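You operate a simulated robot arm through the tools that you are given. There is no shell and no other tool. Be economical: measure what you need, move in short steps, check, and stop when the job is done.

Carry out the task below with a simulated two-armed robot. There is one attempt and no reset: what you move stays moved.

## Task
Put the green sign on the top of the wooden bench away on the bottom shelf of the green shelf stand. Fetch the relay from the top of the wooden bench and set it on the top of the grey shelf stand. Take the yellow weight on the top of the orange table and put it away on the weight stand. Press the machine six door switch three times. Put the black wedge on the yellow cover. Put the white tile that says "30" from the second shelf from the bottom of the grey rack on the top of the black table and the white tile marked "60" on the out end of the roller track. Stack the clipboard that says "6" from the second shelf from the bottom of the grey rack on top of the clipboard marked "7". The order is free. Set down upright: green sign, relay, yellow weight, black wedge.

It is judged by the outcome, as a careful person would: the job done as asked, and still so three seconds after it is handed in. It fails if anything else is knocked over, pushed out of place, dropped, spilled or broken. A push-on lid holds only when it is set on centred and level and pressed home; a screw cap is set on level and turned clockwise until tight.

## Robot
Two 7-joint arms with two-finger grippers on one trunk, on a base that drives. Base frame: it is fixed to the floor where the robot stands at the start and does not move with it; the origin is under the middle of the robot, x ahead of it, y to its left, z up. Readings come in mm, rad, newtons and seconds.
The left shoulder is at the start at [60, 179, 1109], the right one opposite. With the tool pointing down near the work surface each hand reaches from about 100 to 540 mm from the robot's upright axis, wherever it stands, measured 20 degrees to its own side. Places, roughly: OUT end of the roller track (23x22 cm) [11640, -2180, 900]; black wedge (5x9x6 cm) [7200, -2300, 600]; bottom shelf of the green shelf stand [2000, 3300, 200]; clipboard [8250, -2500, 500]; green sign [750, 250, 1000]; machine six door switch [1300, 2900, 700]; relay [500, 250, 750]; top of the black table [8300, -300, 800]; top of the grey shelf stand [1000, 3200, 900]; weight stand [7800, 4500, 900]; white tile [7250, -2500, 500]; yellow cover (10x10x1 cm) [7600, -2400, 600]; yellow weight [-1500, -500, 750]. Payload 1.96 kg a hand.
Tool frame (each hand has its own): the origin (TCP) lies between the finger pads and is the grasp point; the fingertips stand 20 mm ahead of it; z points along the fingers, y is the line along which they close. The gripper opens to 72 mm. The gripper's body begins 38 mm behind the TCP.
Orientation is told as [roll, pitch, yaw] about the base's x, y, z axes, in that order, counted from this pose: with the fingers straight down and closing along the base's y, the tool's x points along the base's -x, its y along +y and its z along -z.

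## Interface
- The arms move only by the tool drive_tool. It takes "left_series", "right_series" or both (then of equal length, played together; a hand with none holds still); each is a list of rows, each a list of 7 numbers: the shift along the tool's x, y, z in units of 400 mm (1.0 is 400 mm), then the turn, a rotation vector about the tool's x, y, z in units of 60 degrees (1.0 is 60 degrees), then the closure, from 0 (fully open) to 1 (shut). In form: [[dx, dy, dz, rx, ry, rz, jaw], ...]. A call has 1 to 8 rows; each row is the pose to reach, as a shift and turn from the pose commanded when the call began, along the tool's axes at that moment. A call with a number of a shift or a turn outside -1 to 1 is refused whole. Each row takes 0.2 s and may step no farther than 50 mm and 0.15 rad from the row before; otherwise, or with a gripper value out of range, the whole call is refused. Where a pose cannot be reached the arm comes as near as it can. A force on the tool above 40 N (or 10 N above the force at the start of the call, whichever is more), or a blocked arm, ends the call early, and 0.2 s more pass. Each finger travels about 153 mm/s and halts on what it meets, pressing with about 38 N; the grip force reading is that of the motor and also rises with nothing between the fingers. The clock runs only during rows and for 0.2 s after the last one: add rows that repeat a pose to give the fingers time. It gives the time, the measured TCP pose, the force on the tool (base axes), the opening and the grip force at its end, in the units of the frame above (readings bear some noise), with the torque about the TCP (base axes, N m) and any sound that the robot's microphone picked up.
- Cameras (640 x 400 px; columns grow to the right, rows downward): "scene" is now at [14, 17.4, 1659.6]; the picture's right is [0.30, -0.96, 0.00], its down [-0.77, -0.24, -0.59] and it looks along [0.57, 0.17, -0.81] (base axes); focal length 250 px, centre (320, 200). "left" rides on the left gripper at [71, -19, -82] in its tool frame; the picture's right is [0.26, 0.97, 0.00], its down [-0.67, 0.18, -0.72] and it looks along [-0.69, 0.19, 0.70] (tool axes); focal length 280 px, centre (320, 200). "right" rides on the right gripper at [71, 19, -82] in its tool frame; the picture's right is [-0.26, 0.97, 0.00], its down [-0.67, -0.18, -0.72] and it looks along [-0.69, -0.19, 0.70] (tool axes); focal length 280 px, centre (320, 200). There is no depth. A picture from a camera that has moved, and an enlarged one, comes with that camera's place and axes in the base frame and with its lens. The place of the scene camera against the robot may be out by one fixed shift of up to 12 mm in any direction.
- snapshot(camera): a new picture of that camera. The clock stands still meanwhile.
- move_column(by): slides the trunk up (or, below 0, down) by that many mm; the arms and the scene camera ride with it, the base frame stays. It gives what a move gives, with no picture.
- drive_base(legs): drives the robot by 1 to 6 legs, each [ahead, left, turn to the left] in mm, mm and rad, along the robot's own axes; the way and the turn of a leg run together, so that a leg with both is an arc; at most 1500 mm and 3.142 rad a leg. The arms and the cameras ride along, it lands a little off, and it stops where it bumps. It gives what a move gives.
- pan_tilt(pan, tilt): turns the head with the scene camera to pan (to the left, within 1.501 rad either way) and tilt (down, from -0.506 to 1.204), counted from straight ahead of the robot. It gives what a move gives.
- close_up(camera, box): a new picture of the part [left, top, right, bottom] of that camera's present view, enlarged. The clock stands still meanwhile.
- close_job(): hands the job in; it is judged then, once.

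Work in short steps. Places have to be worked out from the pictures, the camera data and where the tool is seen: move nearer, look again, correct. Check each grasp and each placing, and mend what went wrong. You have 217 turns and 212 pictures in all, those below and enlarged ones among them. Open the grippers and draw the arms clear of the work before you hand the job in, unless the task says otherwise; then end with one line.

The tools are called after "Request:" by a JSON object that holds its "method" and its "body". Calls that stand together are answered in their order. drive_tool: Moves the arms, as the interface text tells. Its arguments: {"type":"object","properties":{"left_series":{"type":"array","items":{"type":"array","items":{"type":"number"}}},"right_series":{"type":"array","items":{"type":"array","items":{"type":"number"}}}},"required":[]} The other tools are called the same way: move_column (by) slides the trunk up or down; drive_base (legs) drives the base; pan_tilt (pan, tilt) turns the head that bears the scene camera; snapshot (camera) takes a picture; close_up (camera, box) takes an enlarged picture of a part of a camera's view; close_job () hands the job in.

At the start:

```text
clock: 0.0
left_eef_pos: [433.2, 363.8, 1104.5]
left_tool_rot: [0.0, -0.002, 0.0]
left_contact_force: [0.1, 0.3, 0.0]
left_wrist_torque: [0.01, -0.01, 0.01]
left_grip_width: 71.9
left_grip_force: 0.1
right_eef_pos: [339.3, -10.4, 1105.3]
right_tool_rot: [0.001, 0.0, 0.0]
right_contact_force: [-0.7, -0.5, -0.3]
right_wrist_torque: [0.04, 0.03, 0.01]
right_grip_width: 72.0
right_grip_force: 0.0
trunk travel left (down, up): [-755.0, 235.0]
robot x, y, heading: [2.1, -1.2, 0.003]
head pan, tilt: [0.3, 0.935]
```

scene: 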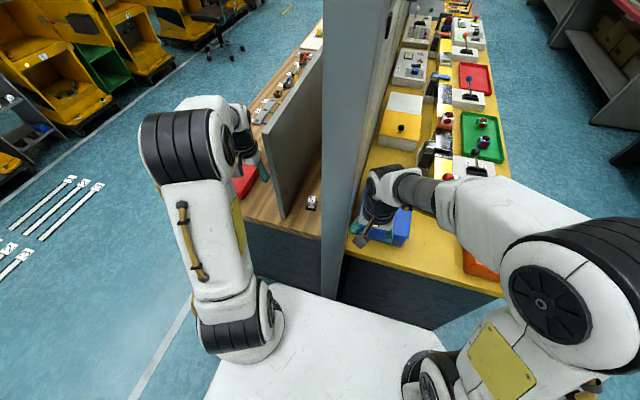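
right: 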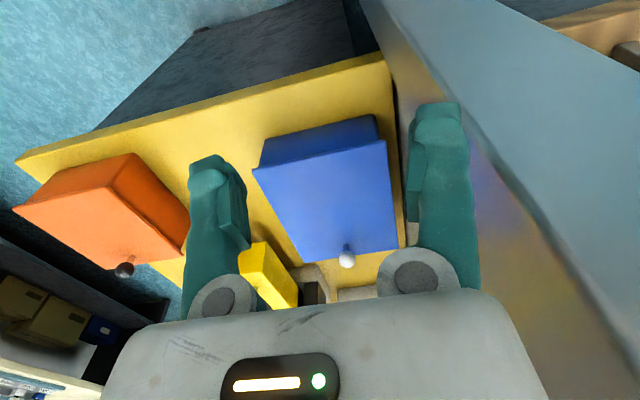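
left: 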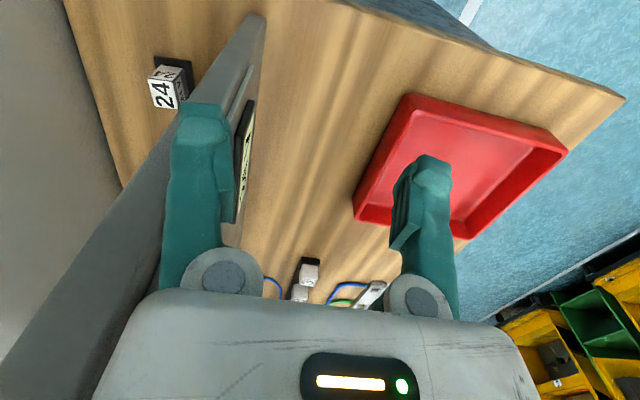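

I start by looking at the bench with the head camera in detail.

Request:
{"method": "close_up", "body": {"camera": "scene", "box": [220, 20, 340, 260]}}

Request:
{"method": "close_up", "body": {"camera": "left", "box": [100, 0, 420, 320]}}

```text
1.67 times, centred on (280, 140) of scene
camera zoom: at [14.0, 17.4, 1659.6], right [0.3, -0.96, 0.0], down [-0.77, -0.24, -0.59], along [0.57, 0.17, -0.81], focal length 417 px, centre (387, 300)
```

zoom: 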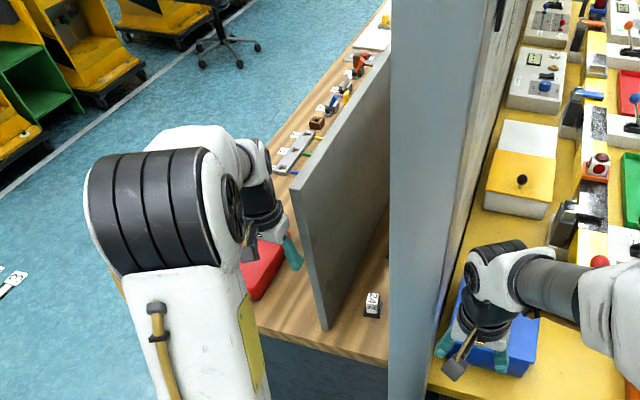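

```text
1.25 times, centred on (260, 160) of left
camera zoom: at [363.7, 345.1, 1185.9], right [-0.26, 0.97, 0.0], down [0.67, 0.18, 0.72], along [0.69, 0.19, -0.7], focal length 350 px, centre (395, 250)
```

zoom: 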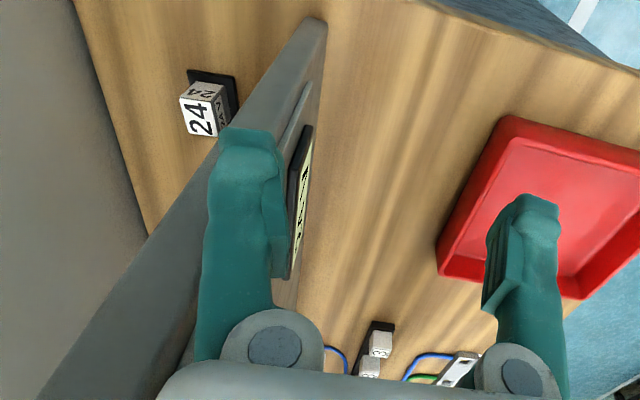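

The bench is split by panels, and the sign seems to hang on the left face of the grey panel. I back off and go left to see it square on.

Request:
{"method": "drive_base", "body": {"legs": [[-400, 0, 0], [0, 500, 0]]}}

Request:
{"method": "pan_tilt", "body": {"pan": -0.2, "tilt": 0.6}}

Request:
{"method": "snapshot", "body": {"camera": "scene"}}

```text
clock: 5.0
left_eef_pos: [39.2, 866.2, 1104.6]
left_tool_rot: [0.001, 0.0, -0.005]
left_contact_force: [0.2, -0.2, 0.4]
left_wrist_torque: [0.01, 0.01, 0.0]
left_grip_width: 71.8
left_grip_force: 0.0
right_eef_pos: [-57.6, 492.9, 1104.8]
right_tool_rot: [0.0, 0.001, -0.006]
right_contact_force: [-0.2, 0.7, 0.3]
right_wrist_torque: [-0.01, 0.03, -0.01]
right_grip_width: 71.9
right_grip_force: 0.0
trunk travel left (down, up): [-755.0, 235.0]
robot x, y, heading: [-396.3, 503.2, -0.007]
head pan, tilt: [0.3, 0.935]
```

```text
clock: 6.0
left_eef_pos: [38.9, 866.9, 1104.5]
left_tool_rot: [0.001, 0.0, -0.005]
left_contact_force: [-0.2, 0.0, -0.7]
left_wrist_torque: [-0.03, 0.0, 0.0]
left_grip_width: 72.0
left_grip_force: 0.1
right_eef_pos: [-58.0, 492.8, 1105.8]
right_tool_rot: [0.0, 0.001, -0.007]
right_contact_force: [-0.5, 0.2, 0.5]
right_wrist_torque: [0.0, 0.0, -0.01]
right_grip_width: 71.9
right_grip_force: 0.0
trunk travel left (down, up): [-755.0, 235.0]
robot x, y, heading: [-397.7, 507.2, -0.005]
head pan, tilt: [-0.201, 0.6]
```

```text
206 pictures are left
camera scene: at [-367.1, 482.8, 1686.9], right [-0.2, -0.98, 0.0], down [-0.55, 0.12, -0.82], along [0.81, -0.17, -0.57], focal length 250 px, centre (320, 200)
```

scene: 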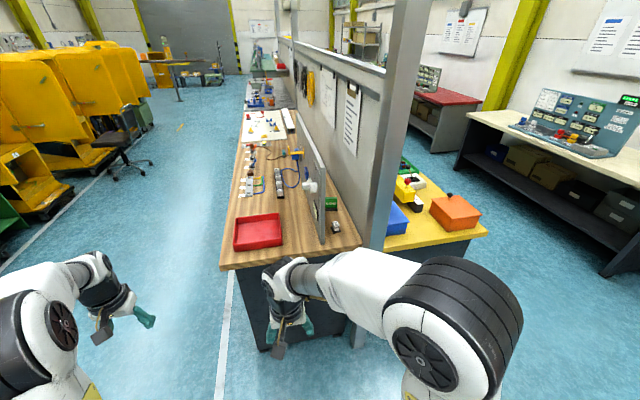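

The board and a green piece behind it are visible; I zoom in.

Request:
{"method": "close_up", "body": {"camera": "scene", "box": [220, 100, 380, 280]}}

Request:
{"method": "snapshot", "body": {"camera": "right"}}

```text
2.22 times, centred on (300, 190) of scene
camera zoom: at [-367.1, 482.8, 1686.9], right [-0.2, -0.98, 0.0], down [-0.55, 0.12, -0.82], along [0.81, -0.17, -0.57], focal length 556 px, centre (364, 222)
```

zoom: 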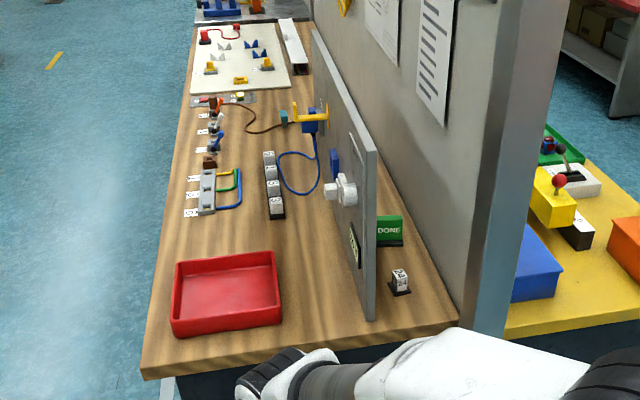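

```text
204 pictures are left
camera right: at [-129.0, 511.3, 1186.7], right [0.27, 0.96, 0.0], down [0.67, -0.19, 0.72], along [0.69, -0.19, -0.7], focal length 280 px, centre (320, 200)
```

right: 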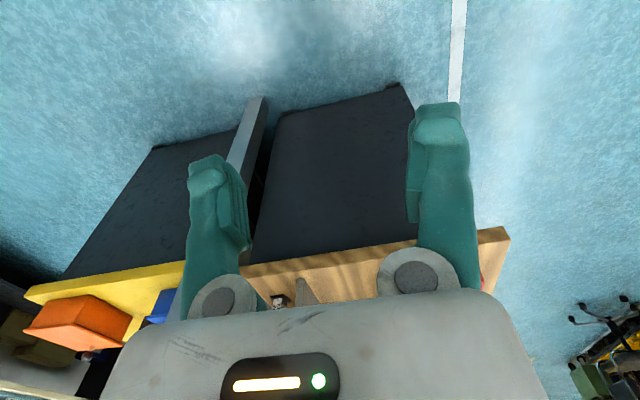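

The DONE sign and the 24 relay stand in the gap between the board and the wall. I check how big the robot's own base is, looking down.

Request:
{"method": "pan_tilt", "body": {"pan": 0, "tilt": 1.2}}

Request:
{"method": "snapshot", "body": {"camera": "scene"}}

```text
clock: 7.0
left_eef_pos: [37.7, 866.7, 1103.2]
left_tool_rot: [0.002, -0.002, -0.005]
left_contact_force: [0.6, 0.7, -0.8]
left_wrist_torque: [0.01, 0.0, 0.02]
left_grip_width: 72.1
left_grip_force: 0.0
right_eef_pos: [-58.1, 493.5, 1105.4]
right_tool_rot: [0.0, -0.001, -0.006]
right_contact_force: [0.2, 0.6, 0.0]
right_wrist_torque: [-0.03, 0.0, -0.03]
right_grip_width: 72.1
right_grip_force: 0.0
trunk travel left (down, up): [-755.0, 235.0]
robot x, y, heading: [-398.6, 505.4, -0.004]
head pan, tilt: [0.0, 1.201]
```

```text
203 pictures are left
camera scene: at [-397.6, 500.7, 1642.4], right [-0.01, -1.0, 0.0], down [-0.93, 0.01, -0.36], along [0.36, 0.0, -0.93], focal length 250 px, centre (320, 200)
```

scene: 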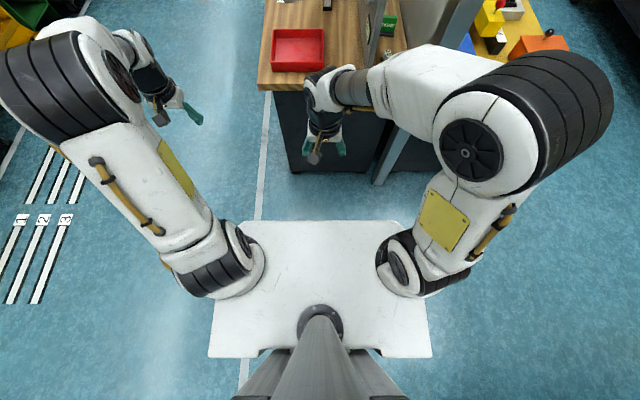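

The plate at shoulder height is the torso; it reaches about 190 mm ahead. I tuck the right hand back and right, and line the left hand up with the gap while still clear of the bench.

Request:
{"method": "drive_tool", "body": {"left_series": [[0.04, -0.065, 0, 0, 0, 0, 0], [0.08, -0.13, 0, 0, 0, 0, 0], [0.12, -0.195, 0, 0, 0, 0, 0], [0.16, -0.26, 0, 0, 0, 0, 0], [0.2, -0.325, 0, 0, 0, 0, 0], [0.25, -0.39, 0, 0, 0, 0, 0]], "right_series": [[0.06, -0.1, 0, 0, 0, 0, 0], [0.12, -0.2, 0, 0, 0, 0, 0], [0.18, -0.3, 0, 0, 0, 0, 0], [0.24, -0.4, 0, 0, 0, 0, 0], [0.3, -0.5, 0, 0, 0, 0, 0], [0.35, -0.6, 0, 0, 0, 0, 0]]}}

Request:
{"method": "drive_base", "body": {"legs": [[0, -490, 0], [400, 0, 0]]}}

Request:
{"method": "snapshot", "body": {"camera": "left"}}

Request:
{"method": "snapshot", "body": {"camera": "scene"}}

```text
clock: 8.4
left_eef_pos: [-62.4, 711.1, 1103.9]
left_tool_rot: [0.003, -0.004, -0.005]
left_contact_force: [-0.3, 0.1, -0.6]
left_wrist_torque: [0.0, 0.01, 0.02]
left_grip_width: 72.3
left_grip_force: 0.1
right_eef_pos: [-149.2, 226.9, 1119.6]
right_tool_rot: [0.004, 0.002, -0.002]
right_contact_force: [-0.5, -1.5, 0.9]
right_wrist_torque: [0.02, 0.01, 0.0]
right_grip_width: 72.0
right_grip_force: 0.0
right hand out of reach, approached as far as the arm can: row 3, 4, 5, 6
trunk travel left (down, up): [-755.0, 235.0]
robot x, y, heading: [-392.2, 504.4, -0.004]
head pan, tilt: [0.0, 1.201]
```

```text
clock: 13.4
left_eef_pos: [339.3, 217.5, 1105.1]
left_tool_rot: [0.004, -0.001, -0.004]
left_contact_force: [0.2, -0.6, 0.9]
left_wrist_torque: [0.01, -0.01, 0.0]
left_grip_width: 72.1
left_grip_force: 0.1
right_eef_pos: [253.2, -266.0, 1119.5]
right_tool_rot: [0.003, 0.002, -0.004]
right_contact_force: [0.3, 0.0, 0.4]
right_wrist_torque: [0.02, -0.01, 0.0]
right_grip_width: 72.0
right_grip_force: 0.1
trunk travel left (down, up): [-755.0, 235.0]
robot x, y, heading: [4.4, 8.6, -0.007]
head pan, tilt: [0.0, 1.201]
```

```text
202 pictures are left
camera left: at [268.2, 198.2, 1186.0], right [-0.26, 0.97, 0.0], down [0.67, 0.18, 0.72], along [0.69, 0.18, -0.7], focal length 280 px, centre (320, 200)
```

left: 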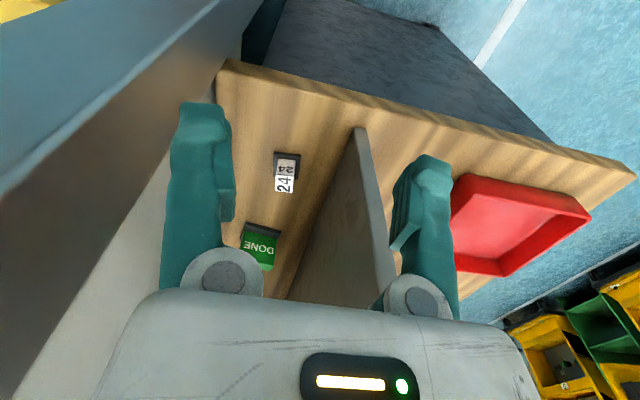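

```text
201 pictures are left
camera scene: at [2.1, 5.8, 1642.4], right [-0.01, -1.0, 0.0], down [-0.93, 0.01, -0.36], along [0.36, 0.0, -0.93], focal length 250 px, centre (320, 200)
```

scene: 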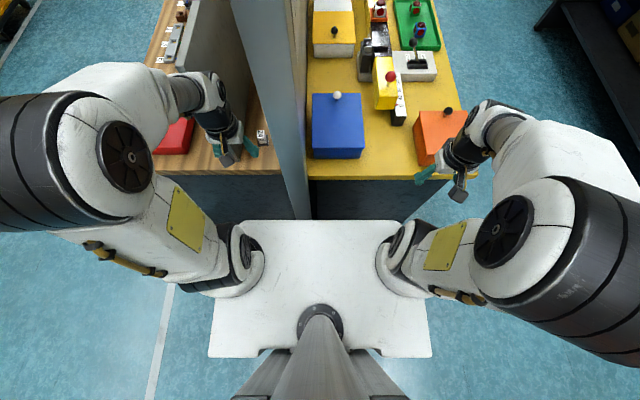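

Relay triangulates to about (536, 216, 882), the sign to (700, 198, 892), wall face y≈130, board y≈297. I drive ahead 150 mm and look again.

Request:
{"method": "drive_base", "body": {"legs": [[150, 0, 0.007]]}}

Request:
{"method": "snapshot", "body": {"camera": "left"}}

Request:
{"method": "snapshot", "body": {"camera": "scene"}}

```text
clock: 14.8
left_eef_pos: [453.1, 220.8, 1103.7]
left_tool_rot: [0.001, 0.0, 0.018]
left_contact_force: [2.4, -1.8, -0.1]
left_wrist_torque: [0.16, 0.13, 0.03]
left_grip_width: 72.1
left_grip_force: 0.0
right_eef_pos: [380.5, -263.3, 1118.4]
right_tool_rot: [0.0, 0.004, 0.022]
right_contact_force: [-3.5, -2.3, 0.4]
right_wrist_torque: [0.15, -0.21, 0.01]
right_grip_width: 71.7
right_grip_force: 0.1
trunk travel left (down, up): [-755.0, 235.0]
robot x, y, heading: [118.9, 7.5, 0.025]
head pan, tilt: [0.0, 1.201]
```

```text
200 pictures are left
camera left: at [383.3, 201.1, 1185.5], right [-0.28, 0.96, 0.0], down [0.67, 0.2, 0.72], along [0.69, 0.2, -0.7], focal length 280 px, centre (320, 200)
```

left: 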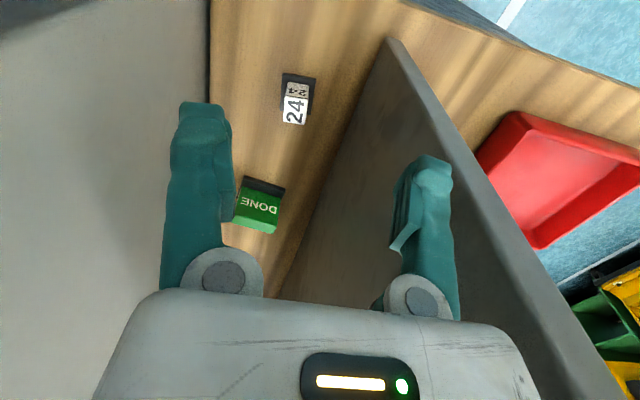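

```text
199 pictures are left
camera scene: at [122.9, 2.1, 1642.5], right [0.02, -1.0, 0.0], down [-0.93, -0.02, -0.36], along [0.36, 0.01, -0.93], focal length 250 px, centre (320, 200)
```

scene: 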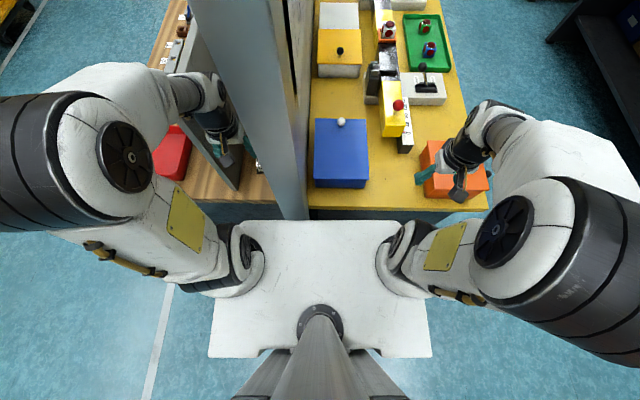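

The base bumped at x≈119; the relay is within reach, the sign will need a forward-tilted tool. I lower the left hand toward the relay.

Request:
{"method": "drive_tool", "body": {"left_series": [[-0.04, 0, 0.09, 0, 0, -0.0, 0], [-0.08, 0, 0.18, 0, 0, -0.005, 0], [-0.12, -0.005, 0.27, 0, 0, -0.01, 0], [-0.16, -0.01, 0.36, 0, 0, -0.017, 0]]}}

Request:
{"method": "snapshot", "body": {"camera": "left"}}

```text
clock: 15.8
left_eef_pos: [517.7, 218.6, 958.0]
left_tool_rot: [0.0, -0.002, 0.038]
left_contact_force: [0.7, 0.5, -0.7]
left_wrist_torque: [0.0, 0.01, 0.0]
left_grip_width: 72.4
left_grip_force: 0.1
right_eef_pos: [381.1, -265.1, 1117.9]
right_tool_rot: [-0.001, 0.005, 0.021]
right_contact_force: [-0.3, -0.1, 0.1]
right_wrist_torque: [0.02, 0.02, 0.0]
right_grip_width: 72.2
right_grip_force: 0.1
trunk travel left (down, up): [-755.0, 235.0]
robot x, y, heading: [119.2, 5.5, 0.022]
head pan, tilt: [0.0, 1.201]
```

```text
198 pictures are left
camera left: at [449.3, 197.3, 1040.1], right [-0.3, 0.95, 0.0], down [0.67, 0.21, 0.72], along [0.68, 0.21, -0.7], focal length 280 px, centre (320, 200)
```

left: 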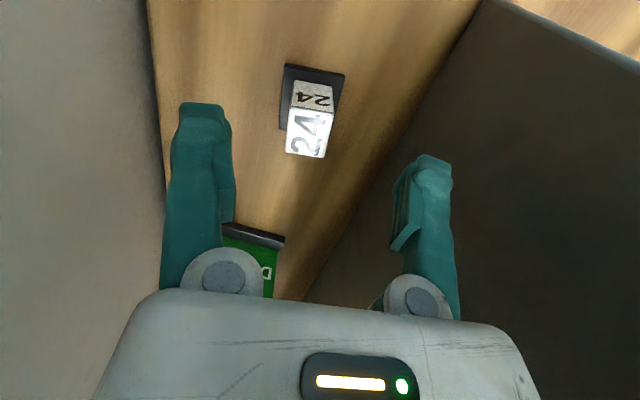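

The relay stands at about (534, 217), base 35×44 mm, turned about 0.1 rad, cube top near z 903. I descend over the cube to TCP z≈897 and close.

Request:
{"method": "drive_tool", "body": {"left_series": [[-0.03, 0, 0.07, 0, 0, -0.06, 0], [-0.041, 0, 0.152, 0, 0, -0.06, 0], [-0.041, 0, 0.152, 0, 0, -0.06, 0]]}}

Request:
{"method": "snapshot", "body": {"camera": "left"}}

```text
clock: 16.6
left_eef_pos: [530.8, 219.9, 899.9]
left_tool_rot: [0.002, -0.005, 0.1]
left_contact_force: [-0.7, 0.0, 0.1]
left_wrist_torque: [0.02, -0.03, -0.02]
left_grip_width: 72.2
left_grip_force: 0.0
right_eef_pos: [378.2, -264.4, 1119.6]
right_tool_rot: [0.003, 0.003, 0.022]
right_contact_force: [-0.1, 0.8, 1.0]
right_wrist_torque: [0.0, -0.04, 0.03]
right_grip_width: 72.2
right_grip_force: 0.1
trunk travel left (down, up): [-755.0, 235.0]
robot x, y, heading: [122.3, 5.9, 0.018]
head pan, tilt: [0.0, 1.201]
```

```text
197 pictures are left
camera left: at [463.4, 193.5, 981.0], right [-0.36, 0.93, 0.0], down [0.65, 0.25, 0.72], along [0.67, 0.26, -0.7], focal length 280 px, centre (320, 200)
```

left: 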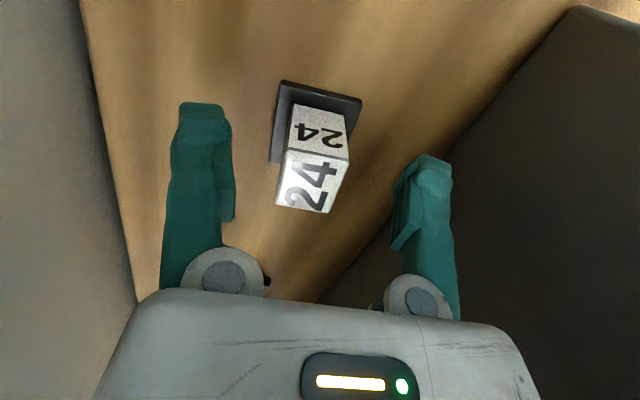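

Fingers straddle the cube well. I lower 5 mm more and close.

Request:
{"method": "drive_tool", "body": {"left_series": [[-0.005, -0.006, 0.012, 0, 0, 0, 0], [-0.005, -0.006, 0.012, 0, 0, 0, 0.5], [-0.005, -0.006, 0.012, 0, 0, 0, 0.8], [-0.005, -0.006, 0.012, 0, 0, 0, 0.8]]}}

Request:
{"method": "drive_tool", "body": {"left_series": [[-0.005, -0.006, -0.1, 0, 0, 0, 0.8], [-0.005, -0.006, -0.2, 0, 0, 0, 0.8]]}}

Request:
{"method": "snapshot", "body": {"camera": "left"}}

```text
clock: 17.6
left_eef_pos: [532.7, 216.5, 894.2]
left_tool_rot: [0.0, -0.001, 0.101]
left_contact_force: [-1.1, 0.6, 0.2]
left_wrist_torque: [-0.01, 0.01, 0.05]
left_grip_width: 24.4
left_grip_force: 37.9
right_eef_pos: [379.3, -263.4, 1119.0]
right_tool_rot: [0.0, 0.002, 0.022]
right_contact_force: [-0.6, -0.1, -0.3]
right_wrist_torque: [0.01, 0.03, -0.01]
right_grip_width: 72.1
right_grip_force: 0.0
trunk travel left (down, up): [-755.0, 235.0]
robot x, y, heading: [118.5, 7.3, 0.022]
head pan, tilt: [0.0, 1.201]
```

```text
clock: 18.2
left_eef_pos: [535.8, 214.7, 973.3]
left_tool_rot: [0.003, -0.002, 0.101]
left_contact_force: [-0.6, -0.6, -1.4]
left_wrist_torque: [0.01, 0.0, 0.01]
left_grip_width: 24.8
left_grip_force: 37.9
right_eef_pos: [379.4, -263.5, 1119.6]
right_tool_rot: [0.003, 0.003, 0.021]
right_contact_force: [0.7, -0.3, -0.3]
right_wrist_torque: [-0.01, 0.0, 0.02]
right_grip_width: 71.8
right_grip_force: 0.0
trunk travel left (down, up): [-755.0, 235.0]
robot x, y, heading: [120.2, 6.2, 0.024]
head pan, tilt: [0.0, 1.201]
```

```text
196 pictures are left
camera left: at [467.0, 188.9, 1056.7], right [-0.36, 0.93, 0.0], down [0.65, 0.25, 0.72], along [0.67, 0.26, -0.7], focal length 280 px, centre (320, 200)
```

left: 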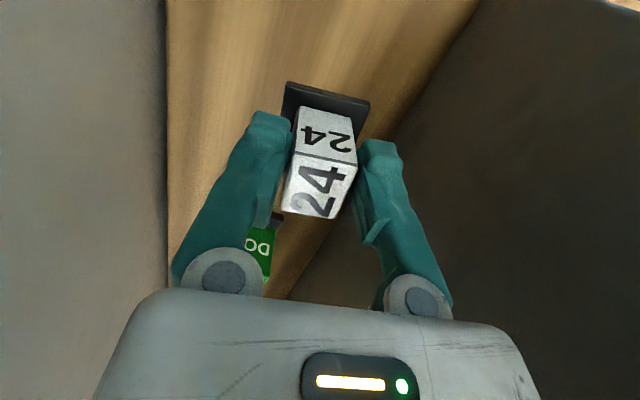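

Relay held (bottom ≈30 mm below TCP). I back the robot out, move it left so the right arm faces the gap for the sign, keeping the relay in the left hand.

Request:
{"method": "drive_base", "body": {"legs": [[-320, 0, 0]]}}

Request:
{"method": "drive_tool", "body": {"left_series": [[0.04, 0.1, -0.05, 0, 0, 0.05, 0.8], [0.08, 0.2, -0.1, 0, 0, 0.1, 0.8], [0.12, 0.3, -0.15, 0, 0, 0.1, 0.8], [0.16, 0.38, -0.2, 0, 0, 0.1, 0.8], [0.16, 0.46, -0.25, 0, 0, 0.1, 0.8], [0.16, 0.52, -0.3, 0, 0, 0.1, 0.8]], "right_series": [[-0.02, 0.08, 0, 0, 0, 0, 0], [-0.04, 0.16, 0, 0, 0, 0, 0], [-0.06, 0.24, 0, 0, 0, 0, 0], [-0.06, 0.24, 0, 0, 0, 0, 0], [-0.06, 0.24, 0, 0, 0, 0, 0], [-0.06, 0.24, 0, 0, 0, 0, 0]]}}

Request:
{"method": "drive_base", "body": {"legs": [[0, 380, -0.02], [120, 0, 0]]}}

Request:
{"method": "snapshot", "body": {"camera": "right"}}

Request:
{"method": "snapshot", "body": {"camera": "scene"}}

```text
clock: 20.3
left_eef_pos: [218.8, 209.0, 974.9]
left_tool_rot: [0.001, -0.002, 0.099]
left_contact_force: [-0.1, -0.5, -0.2]
left_wrist_torque: [-0.03, 0.0, 0.01]
left_grip_width: 25.1
left_grip_force: 37.6
right_eef_pos: [62.0, -271.0, 1119.7]
right_tool_rot: [0.003, 0.003, 0.019]
right_contact_force: [0.5, 0.2, 0.1]
right_wrist_torque: [0.03, -0.02, -0.02]
right_grip_width: 72.1
right_grip_force: 0.0
trunk travel left (down, up): [-755.0, 235.0]
robot x, y, heading: [-201.4, 4.4, 0.023]
head pan, tilt: [0.0, 1.201]
```

```text
clock: 21.7
left_eef_pos: [133.8, 410.4, 1094.7]
left_tool_rot: [0.0, -0.002, -0.007]
left_contact_force: [0.1, 0.1, -0.4]
left_wrist_torque: [0.0, 0.0, 0.01]
left_grip_width: 24.5
left_grip_force: 37.2
right_eef_pos: [83.4, -174.1, 1118.5]
right_tool_rot: [0.0, 0.002, 0.018]
right_contact_force: [0.0, -0.4, 0.4]
right_wrist_torque: [0.0, 0.0, 0.0]
right_grip_width: 71.9
right_grip_force: 0.0
right hand out of reach, approached as far as the arm can: row 1, 2
trunk travel left (down, up): [-755.0, 235.0]
robot x, y, heading: [-195.6, 4.2, 0.021]
head pan, tilt: [0.0, 1.201]
```

```text
clock: 24.9
left_eef_pos: [255.9, 785.1, 1094.5]
left_tool_rot: [0.002, -0.003, -0.023]
left_contact_force: [-0.2, 0.9, -1.1]
left_wrist_torque: [0.01, 0.03, -0.04]
left_grip_width: 24.5
left_grip_force: 38.2
right_eef_pos: [195.9, 204.5, 1119.4]
right_tool_rot: [0.002, 0.001, 0.003]
right_contact_force: [0.2, -0.7, -0.2]
right_wrist_torque: [0.01, -0.03, 0.01]
right_grip_width: 71.8
right_grip_force: 0.0
trunk travel left (down, up): [-755.0, 235.0]
robot x, y, heading: [-80.7, 382.8, 0.002]
head pan, tilt: [0.0, 1.201]
```

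```text
195 pictures are left
camera right: at [124.7, 221.8, 1201.1], right [0.26, 0.97, 0.0], down [0.68, -0.18, 0.71], along [0.69, -0.18, -0.7], focal length 280 px, centre (320, 200)
```

right: 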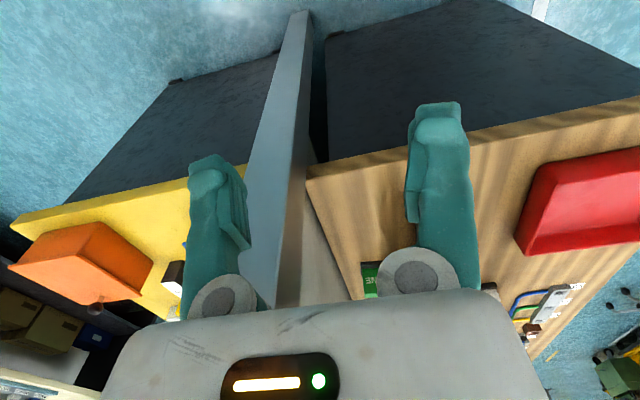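

```text
194 pictures are left
camera scene: at [-81.6, 377.8, 1642.4], right [0.0, -1.0, 0.0], down [-0.93, 0.0, -0.36], along [0.36, 0.0, -0.93], focal length 250 px, centre (320, 200)
```

scene: 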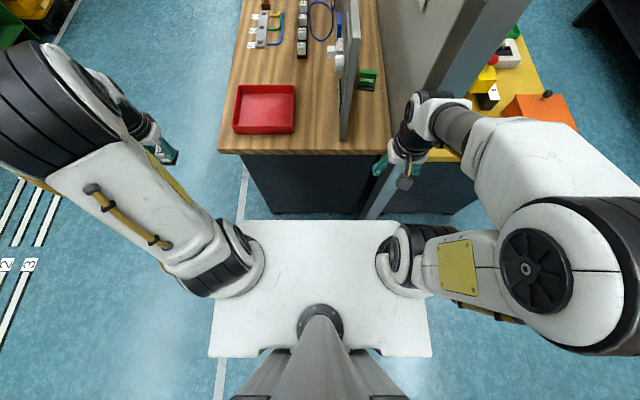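

Next I tilt the right tool 45° forward and lower it, still outside the gap, to look along it at the sign.

Request:
{"method": "drive_tool", "body": {"right_series": [[0, 0, 0.06, 0, -0.13, 0, 0], [0, 0, 0.12, 0, -0.26, 0, 0], [0, 0, 0.18, 0, -0.39, 0, 0], [0, 0, 0.24, 0, -0.52, 0, 0], [0, 0, 0.3, 0, -0.65, 0, 0], [0, 0, 0.35, 0, -0.75, 0, 0]]}}

Request:
{"method": "snapshot", "body": {"camera": "right"}}

Request:
{"method": "snapshot", "body": {"camera": "scene"}}

```text
clock: 26.4
left_eef_pos: [257.0, 785.2, 1093.5]
left_tool_rot: [0.002, -0.002, -0.021]
left_contact_force: [-0.7, 0.4, -1.2]
left_wrist_torque: [0.05, 0.0, -0.02]
left_grip_width: 24.7
left_grip_force: 37.9
right_eef_pos: [264.7, 198.4, 894.1]
right_tool_rot: [0.003, -0.783, 0.002]
right_contact_force: [0.6, -0.2, -1.0]
right_wrist_torque: [0.01, 0.01, 0.0]
right_grip_width: 72.0
right_grip_force: 0.1
right hand out of reach, approached as far as the arm can: row 1, 2, 3, 4, 5, 6
trunk travel left (down, up): [-755.0, 235.0]
robot x, y, heading: [-81.1, 380.3, 0.006]
head pan, tilt: [0.0, 1.201]
```

```text
193 pictures are left
camera right: at [156.2, 215.8, 901.1], right [0.18, 0.97, 0.19], down [-0.03, -0.18, 0.98], along [0.98, -0.18, -0.01], focal length 280 px, centre (320, 200)
```

right: 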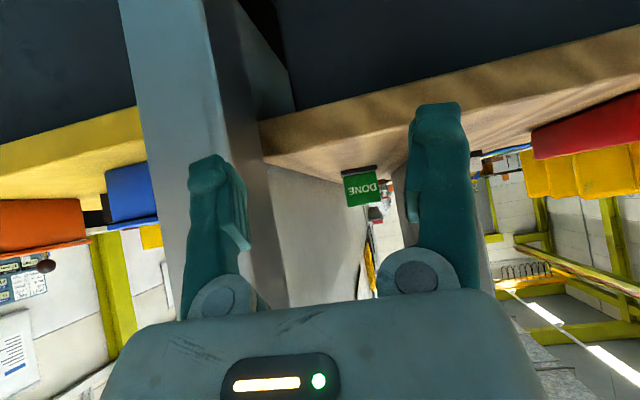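

```text
192 pictures are left
camera scene: at [-79.8, 376.6, 1642.5], right [0.0, -1.0, 0.0], down [-0.93, 0.0, -0.36], along [0.36, 0.0, -0.93], focal length 250 px, centre (320, 200)
```

scene: 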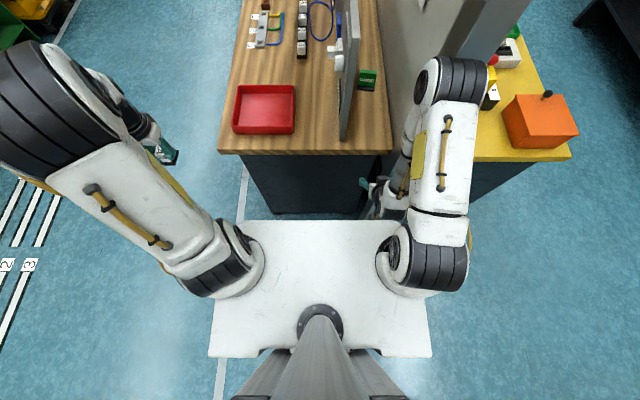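

The arm flipped its elbow forward since the hand was close in; I stretch the hand forward (still before the bench edge) to bring the elbow down, then check.

Request:
{"method": "drive_tool", "body": {"right_series": [[-0.09, 0, 0.05, 0, 0, 0, 0], [-0.18, 0, 0.1, 0, 0, 0, 0], [-0.26, 0, 0.15, 0, 0, 0, 0], [-0.336, 0, 0.194, 0, 0, 0, 0]]}}

Request:
{"method": "snapshot", "body": {"camera": "right"}}

Request:
{"method": "snapshot", "body": {"camera": "scene"}}

```text
clock: 27.4
left_eef_pos: [257.0, 786.3, 1095.3]
left_tool_rot: [0.002, -0.001, -0.021]
left_contact_force: [1.2, 0.9, -0.4]
left_wrist_torque: [0.04, 0.03, 0.02]
left_grip_width: 24.7
left_grip_force: 38.0
right_eef_pos: [412.7, 200.2, 933.6]
right_tool_rot: [0.002, -0.782, 0.003]
right_contact_force: [-1.1, 0.3, -0.2]
right_wrist_torque: [0.01, 0.02, -0.02]
right_grip_width: 71.8
right_grip_force: 0.0
trunk travel left (down, up): [-755.0, 235.0]
robot x, y, heading: [-81.7, 380.7, 0.004]
head pan, tilt: [0.0, 1.201]
```

```text
191 pictures are left
camera right: at [304.8, 218.3, 942.4], right [0.18, 0.97, 0.19], down [-0.03, -0.18, 0.98], along [0.98, -0.18, -0.01], focal length 280 px, centre (320, 200)
```

right: 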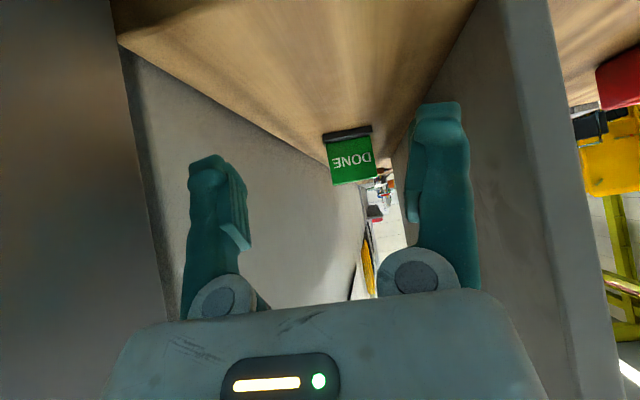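

```text
190 pictures are left
camera scene: at [-79.9, 377.9, 1642.3], right [0.0, -1.0, 0.0], down [-0.93, 0.0, -0.36], along [0.36, 0.0, -0.93], focal length 250 px, centre (320, 200)
```

scene: 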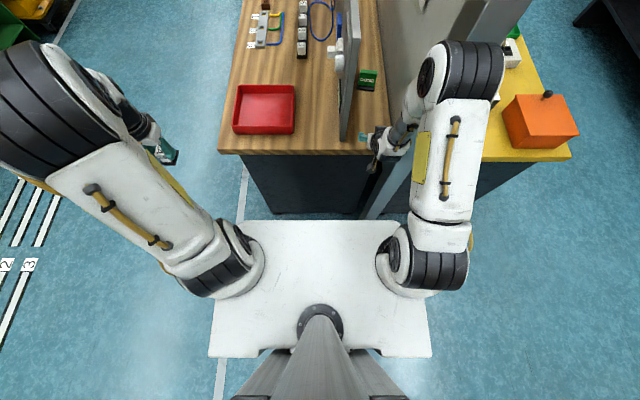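

View is great: sign at (352,160) px. The elbow would touch the post if I go straight ahead, so I shift the robot 65 mm left, bring the hand back in line, then go forward 160.

Request:
{"method": "drive_base", "body": {"legs": [[-60, 0, 0], [0, 65, 0]]}}

Request:
{"method": "drive_tool", "body": {"right_series": [[0, -0.08, 0, 0, 0, 0, 0], [0, -0.16, 0, 0, 0, 0, 0]]}}

Request:
{"method": "drive_base", "body": {"legs": [[160, 0, 0]]}}

Request:
{"method": "snapshot", "body": {"camera": "scene"}}

Request:
{"method": "snapshot", "body": {"camera": "right"}}

```text
clock: 28.9
left_eef_pos: [194.6, 850.6, 1093.6]
left_tool_rot: [0.002, -0.003, -0.019]
left_contact_force: [-0.2, 0.1, -0.5]
left_wrist_torque: [0.02, -0.03, -0.02]
left_grip_width: 24.7
left_grip_force: 37.4
right_eef_pos: [351.0, 265.8, 935.1]
right_tool_rot: [0.001, -0.783, 0.002]
right_contact_force: [0.4, 0.1, 0.1]
right_wrist_torque: [-0.03, -0.02, 0.0]
right_grip_width: 72.2
right_grip_force: 0.2
trunk travel left (down, up): [-755.0, 235.0]
robot x, y, heading: [-139.6, 444.8, 0.005]
head pan, tilt: [0.0, 1.201]
```

```text
clock: 29.5
left_eef_pos: [195.4, 850.6, 1093.8]
left_tool_rot: [0.0, -0.002, -0.02]
left_contact_force: [-0.6, 0.7, -1.5]
left_wrist_torque: [-0.03, 0.02, 0.02]
left_grip_width: 24.5
left_grip_force: 38.1
right_eef_pos: [351.3, 199.7, 934.4]
right_tool_rot: [0.003, -0.783, 0.003]
right_contact_force: [0.0, 0.2, 0.0]
right_wrist_torque: [-0.01, 0.0, -0.02]
right_grip_width: 72.0
right_grip_force: 0.1
trunk travel left (down, up): [-755.0, 235.0]
robot x, y, heading: [-140.6, 446.5, 0.004]
head pan, tilt: [0.0, 1.201]
```

```text
clock: 30.9
left_eef_pos: [355.2, 850.9, 1094.5]
left_tool_rot: [0.002, -0.002, -0.022]
left_contact_force: [-0.8, 0.8, -0.6]
left_wrist_torque: [-0.02, 0.04, -0.01]
left_grip_width: 24.6
left_grip_force: 38.3
right_eef_pos: [511.9, 200.2, 933.5]
right_tool_rot: [0.002, -0.784, 0.002]
right_contact_force: [0.0, 0.5, -0.5]
right_wrist_torque: [0.02, 0.0, 0.02]
right_grip_width: 71.9
right_grip_force: 0.0
trunk travel left (down, up): [-755.0, 235.0]
robot x, y, heading: [17.5, 446.8, 0.002]
head pan, tilt: [0.0, 1.201]
```

```text
189 pictures are left
camera scene: at [17.8, 442.5, 1642.4], right [0.0, -1.0, 0.0], down [-0.93, 0.0, -0.36], along [0.36, 0.0, -0.93], focal length 250 px, centre (320, 200)
```

scene: 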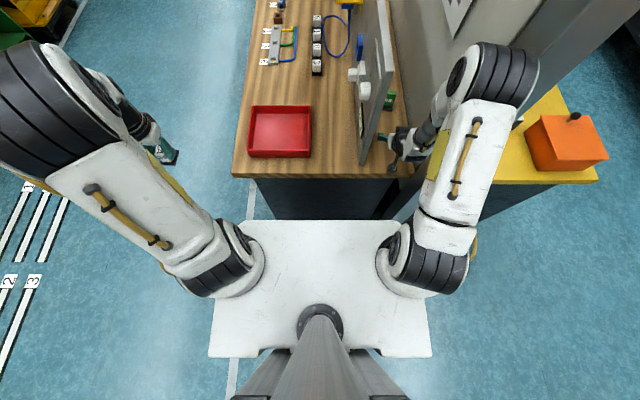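

```text
188 pictures are left
camera right: at [403.2, 218.7, 942.1], right [0.18, 0.97, 0.19], down [-0.03, -0.18, 0.98], along [0.98, -0.18, -0.01], focal length 280 px, centre (320, 200)
```

right: 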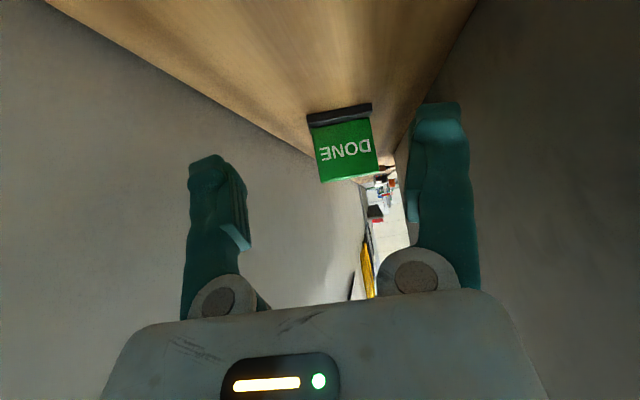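

The sign's base spans (643,178)–(658,234), turned about −0.26 rad, top at z≈925, width ≈57 mm: I will grip it across its width. I approach to x≈620 with the yaw matched.

Request:
{"method": "drive_tool", "body": {"right_series": [[-0.05, 0, 0.07, 0.056, 0, 0.056, 0], [-0.1, 0.005, 0.14, 0.11, 0, 0.11, 0], [-0.159, 0.0075, 0.2225, 0.169, 0, 0.169, 0]]}}

Request:
{"method": "snapshot", "body": {"camera": "right"}}

Request:
{"method": "snapshot", "body": {"camera": "scene"}}

```text
clock: 31.7
left_eef_pos: [356.7, 850.3, 1092.9]
left_tool_rot: [0.0, -0.003, -0.02]
left_contact_force: [0.2, 0.8, -0.5]
left_wrist_torque: [-0.01, 0.07, -0.01]
left_grip_width: 24.4
left_grip_force: 37.5
right_eef_pos: [620.0, 204.2, 916.4]
right_tool_rot: [0.0, -0.781, -0.247]
right_contact_force: [0.4, -0.1, 0.2]
right_wrist_torque: [-0.01, -0.02, -0.01]
right_grip_width: 72.1
right_grip_force: 0.0
trunk travel left (down, up): [-755.0, 235.0]
robot x, y, heading: [20.7, 447.8, 0.004]
head pan, tilt: [0.0, 1.201]
```

```text
187 pictures are left
camera right: at [520.7, 248.6, 923.0], right [0.42, 0.89, 0.18], down [-0.07, -0.17, 0.98], along [0.91, -0.42, -0.01], focal length 280 px, centre (320, 200)
```

right: 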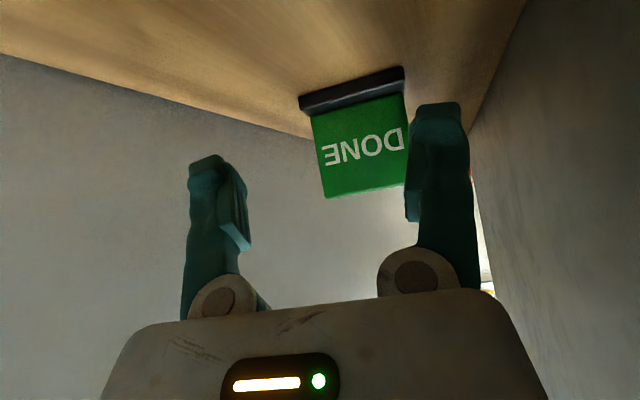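

```text
186 pictures are left
camera scene: at [20.1, 443.5, 1642.4], right [0.0, -1.0, 0.0], down [-0.93, 0.0, -0.36], along [0.36, 0.0, -0.93], focal length 250 px, centre (320, 200)
```

scene: 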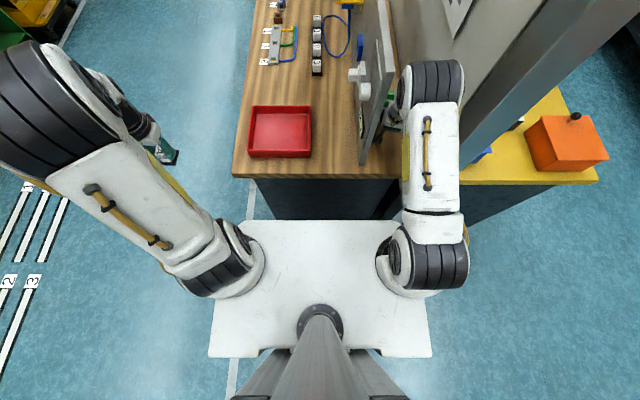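

I zoom in for exact corners before closing in.

Request:
{"method": "close_up", "body": {"camera": "right", "box": [240, 40, 480, 220]}}

```text
2.22 times, centred on (360, 130) of right
camera zoom: at [520.7, 248.6, 923.0], right [0.42, 0.89, 0.18], down [-0.07, -0.17, 0.98], along [0.91, -0.42, -0.01], focal length 623 px, centre (231, 356)
```

zoom: 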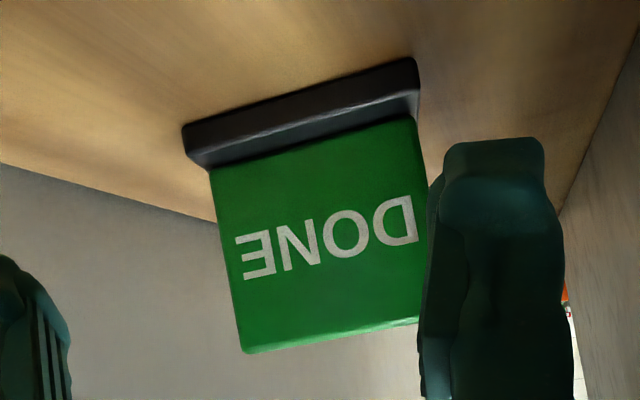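

Combining both views: plate from (695,173) to (711,232), z≈863–920, table ≈853. I line up 70 mm before it along its normal.

Request:
{"method": "drive_tool", "body": {"right_series": [[0.0265, 0.0455, 0.065, 0.0, 0, 0.0, 0]]}}

Request:
{"method": "snapshot", "body": {"camera": "right"}}

```text
clock: 32.1
left_eef_pos: [352.6, 844.3, 1098.0]
left_tool_rot: [0.007, -0.005, -0.023]
left_contact_force: [0.2, 0.3, -0.2]
left_wrist_torque: [0.02, 0.01, 0.0]
left_grip_width: 24.6
left_grip_force: 37.8
right_eef_pos: [630.9, 211.7, 890.2]
right_tool_rot: [0.008, -0.783, -0.254]
right_contact_force: [0.3, 0.5, -0.7]
right_wrist_torque: [-0.04, 0.02, 0.03]
right_grip_width: 71.6
right_grip_force: 0.1
trunk travel left (down, up): [-755.0, 235.0]
robot x, y, heading: [21.9, 445.3, 0.003]
head pan, tilt: [0.0, 1.201]
```

```text
184 pictures are left
camera right: at [530.8, 256.0, 897.9], right [0.42, 0.89, 0.19], down [-0.07, -0.18, 0.98], along [0.9, -0.43, -0.01], focal length 280 px, centre (320, 200)
```

right: 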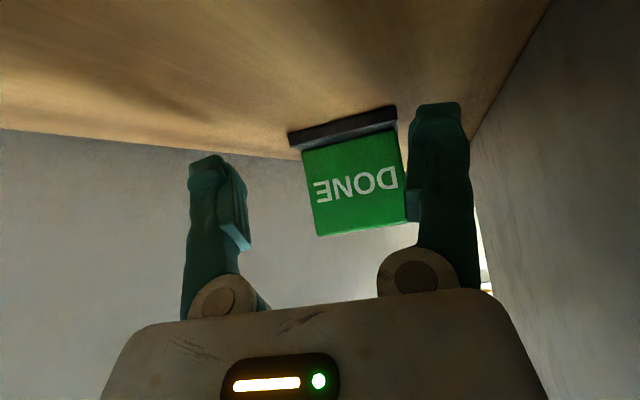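

The wrist brushed the board (the body leaned slightly). I pull away from it to the right, reduce yaw to −0.2, and come to 30 mm before the sign.

Request:
{"method": "drive_tool", "body": {"right_series": [[-0.006, -0.034, 0.006, -0.034, 0, -0.034, 0], [-0.036, -0.018, 0.036, -0.034, 0, -0.034, 0], [-0.072, -0.002, 0.071, -0.034, 0, -0.034, 0]]}}

Request:
{"method": "snapshot", "body": {"camera": "right"}}

```text
clock: 32.9
left_eef_pos: [356.0, 852.1, 1092.9]
left_tool_rot: [-0.001, -0.001, -0.021]
left_contact_force: [0.7, 0.7, -0.9]
left_wrist_torque: [-0.01, 0.01, -0.01]
left_grip_width: 24.9
left_grip_force: 38.0
right_eef_pos: [673.9, 209.4, 888.3]
right_tool_rot: [0.0, -0.781, -0.196]
right_contact_force: [0.0, 0.3, -0.5]
right_wrist_torque: [-0.04, -0.03, -0.05]
right_grip_width: 72.0
right_grip_force: 0.2
trunk travel left (down, up): [-755.0, 235.0]
robot x, y, heading: [23.0, 445.6, 0.006]
head pan, tilt: [0.0, 1.201]
```

```text
183 pictures are left
camera right: at [571.8, 248.4, 897.0], right [0.37, 0.91, 0.18], down [-0.06, -0.17, 0.98], along [0.93, -0.38, -0.01], focal length 280 px, centre (320, 200)
```

right: 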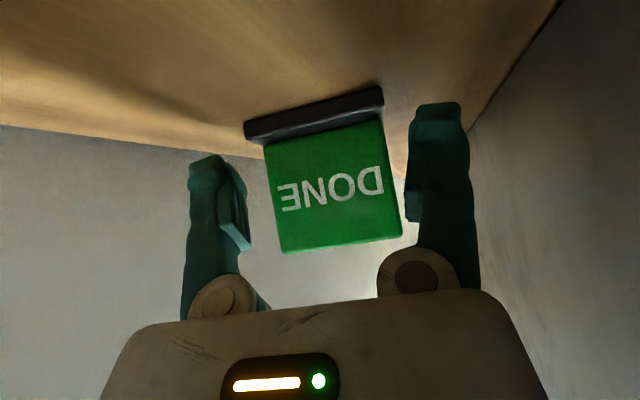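

Sign centre re-measured at (705, 201, 892), clear between the fingers. I advance 30 mm and close.

Request:
{"method": "drive_tool", "body": {"right_series": [[-0.03, -0.002, 0.025, 0, 0, 0, 0], [-0.056, -0.003, 0.049, 0, 0, 0, 0], [-0.056, -0.003, 0.049, 0, 0, 0, 0]]}}

Request:
{"method": "snapshot", "body": {"camera": "right"}}

```text
clock: 33.7
left_eef_pos: [354.7, 850.6, 1093.6]
left_tool_rot: [0.002, -0.001, -0.02]
left_contact_force: [0.0, -0.4, -0.5]
left_wrist_torque: [-0.02, 0.01, -0.01]
left_grip_width: 24.6
left_grip_force: 38.1
right_eef_pos: [701.5, 201.6, 892.4]
right_tool_rot: [-0.001, -0.782, -0.198]
right_contact_force: [0.4, -1.3, 0.8]
right_wrist_torque: [0.04, -0.01, -0.01]
right_grip_width: 72.0
right_grip_force: 0.1
trunk travel left (down, up): [-755.0, 235.0]
robot x, y, heading: [17.0, 443.4, 0.001]
head pan, tilt: [0.0, 1.201]
```

```text
182 pictures are left
camera right: at [599.2, 240.3, 899.4], right [0.37, 0.91, 0.19], down [-0.06, -0.17, 0.98], along [0.93, -0.38, -0.01], focal length 280 px, centre (320, 200)
```

right: 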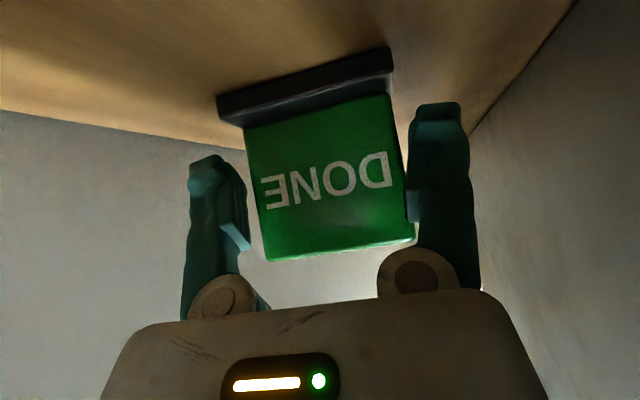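

Nearly there; 8 mm further, then close slowly.

Request:
{"method": "drive_tool", "body": {"right_series": [[-0.014, 0.0, 0.014, 0, 0, 0, 0], [-0.014, 0.0, 0.014, 0, 0, 0, 0.15], [-0.014, 0.0, 0.014, 0, 0, 0, 0.3], [-0.014, 0.0, 0.014, 0, 0, 0, 0.3]]}}

Request:
{"method": "snapshot", "body": {"camera": "right"}}

```text
clock: 34.7
left_eef_pos: [354.1, 849.9, 1093.7]
left_tool_rot: [0.003, -0.001, -0.021]
left_contact_force: [0.3, 0.0, -0.5]
left_wrist_torque: [0.02, 0.04, -0.02]
left_grip_width: 24.5
left_grip_force: 38.1
right_eef_pos: [709.2, 199.0, 892.2]
right_tool_rot: [0.002, -0.783, -0.198]
right_contact_force: [0.7, -1.8, 2.7]
right_wrist_torque: [-0.23, -0.1, 0.0]
right_grip_width: 66.3
right_grip_force: 37.8
trunk travel left (down, up): [-755.0, 235.0]
robot x, y, heading: [21.3, 445.1, 0.004]
head pan, tilt: [0.0, 1.201]
```

```text
181 pictures are left
camera right: at [607.2, 238.7, 899.6], right [0.37, 0.91, 0.19], down [-0.06, -0.17, 0.98], along [0.93, -0.38, -0.01], focal length 280 px, centre (320, 200)
```

right: 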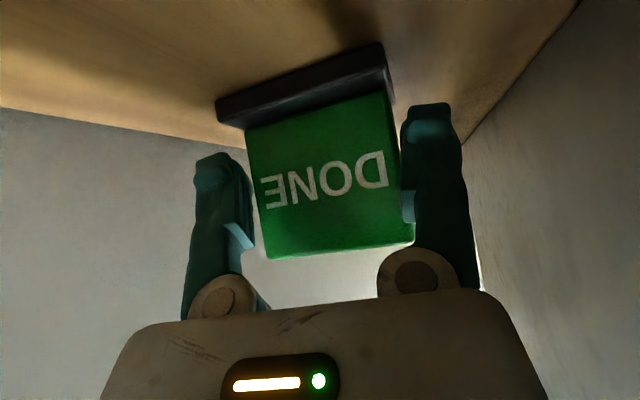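

Contact at 66.3 mm. I lift 30 mm and check.

Request:
{"method": "drive_tool", "body": {"right_series": [[-0.045, 0.0, -0.015, 0, 0, 0, 0.3], [-0.08, 0.0, -0.055, 0, 0, 0, 0.3]]}}

Request:
{"method": "snapshot", "body": {"camera": "right"}}

```text
clock: 35.3
left_eef_pos: [356.5, 851.8, 1093.3]
left_tool_rot: [0.001, -0.002, -0.021]
left_contact_force: [-0.1, -0.3, 0.3]
left_wrist_torque: [0.02, 0.0, -0.03]
left_grip_width: 24.6
left_grip_force: 38.0
right_eef_pos: [717.3, 199.1, 929.9]
right_tool_rot: [0.003, -0.782, -0.196]
right_contact_force: [-0.1, 0.7, -1.1]
right_wrist_torque: [0.01, 0.03, 0.01]
right_grip_width: 66.1
right_grip_force: 38.2
trunk travel left (down, up): [-755.0, 235.0]
robot x, y, heading: [23.0, 449.7, 0.003]
head pan, tilt: [0.0, 1.201]
```

```text
180 pictures are left
camera right: at [614.3, 237.6, 938.2], right [0.37, 0.91, 0.19], down [-0.06, -0.18, 0.98], along [0.93, -0.38, -0.01], focal length 280 px, centre (320, 200)
```

right: 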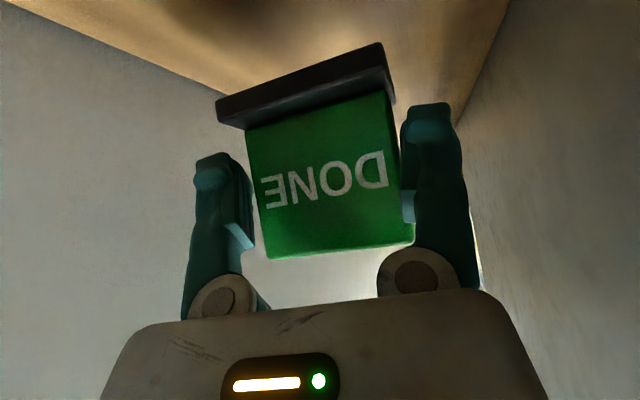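

Sign held upright. I back the robot out and turn toward the shelf area to look.

Request:
{"method": "drive_base", "body": {"legs": [[-420, 0, 0], [0, 0, 1.2]]}}

Request:
{"method": "pan_tilt", "body": {"pan": 0.1, "tilt": 0.45}}

Request:
{"method": "snapshot", "body": {"camera": "scene"}}

```text
clock: 41.0
left_eef_pos: [-665.9, 904.2, 1093.3]
left_tool_rot: [0.001, -0.002, 1.184]
left_contact_force: [0.6, -0.6, -1.7]
left_wrist_torque: [0.0, -0.02, -0.01]
left_grip_width: 24.7
left_grip_force: 38.1
right_eef_pos: [73.1, 1008.8, 930.3]
right_tool_rot: [0.0, -0.782, 1.009]
right_contact_force: [-0.3, -0.7, 0.8]
right_wrist_torque: [0.02, 0.03, 0.0]
right_grip_width: 50.5
right_grip_force: 0.1
trunk travel left (down, up): [-755.0, 235.0]
robot x, y, heading: [-410.3, 448.4, 1.205]
head pan, tilt: [0.0, 1.201]
```

```text
clock: 42.0
left_eef_pos: [-665.8, 904.3, 1093.6]
left_tool_rot: [0.002, -0.001, 1.185]
left_contact_force: [-0.1, 0.3, -0.7]
left_wrist_torque: [0.02, -0.02, -0.04]
left_grip_width: 24.5
left_grip_force: 37.6
right_eef_pos: [73.6, 1009.3, 930.1]
right_tool_rot: [0.002, -0.782, 1.009]
right_contact_force: [-0.1, 0.6, 1.2]
right_wrist_torque: [0.01, -0.02, 0.01]
right_grip_width: 50.4
right_grip_force: 0.1
trunk travel left (down, up): [-755.0, 235.0]
robot x, y, heading: [-412.0, 448.2, 1.209]
head pan, tilt: [0.099, 0.45]
```

```text
179 pictures are left
camera scene: at [-402.8, 474.1, 1700.4], right [0.97, -0.26, 0.0], down [-0.11, -0.42, -0.9], along [0.23, 0.87, -0.44], focal length 250 px, centre (320, 200)
```

scene: 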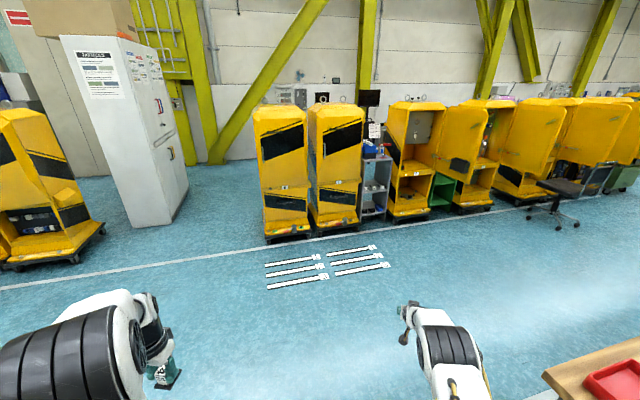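

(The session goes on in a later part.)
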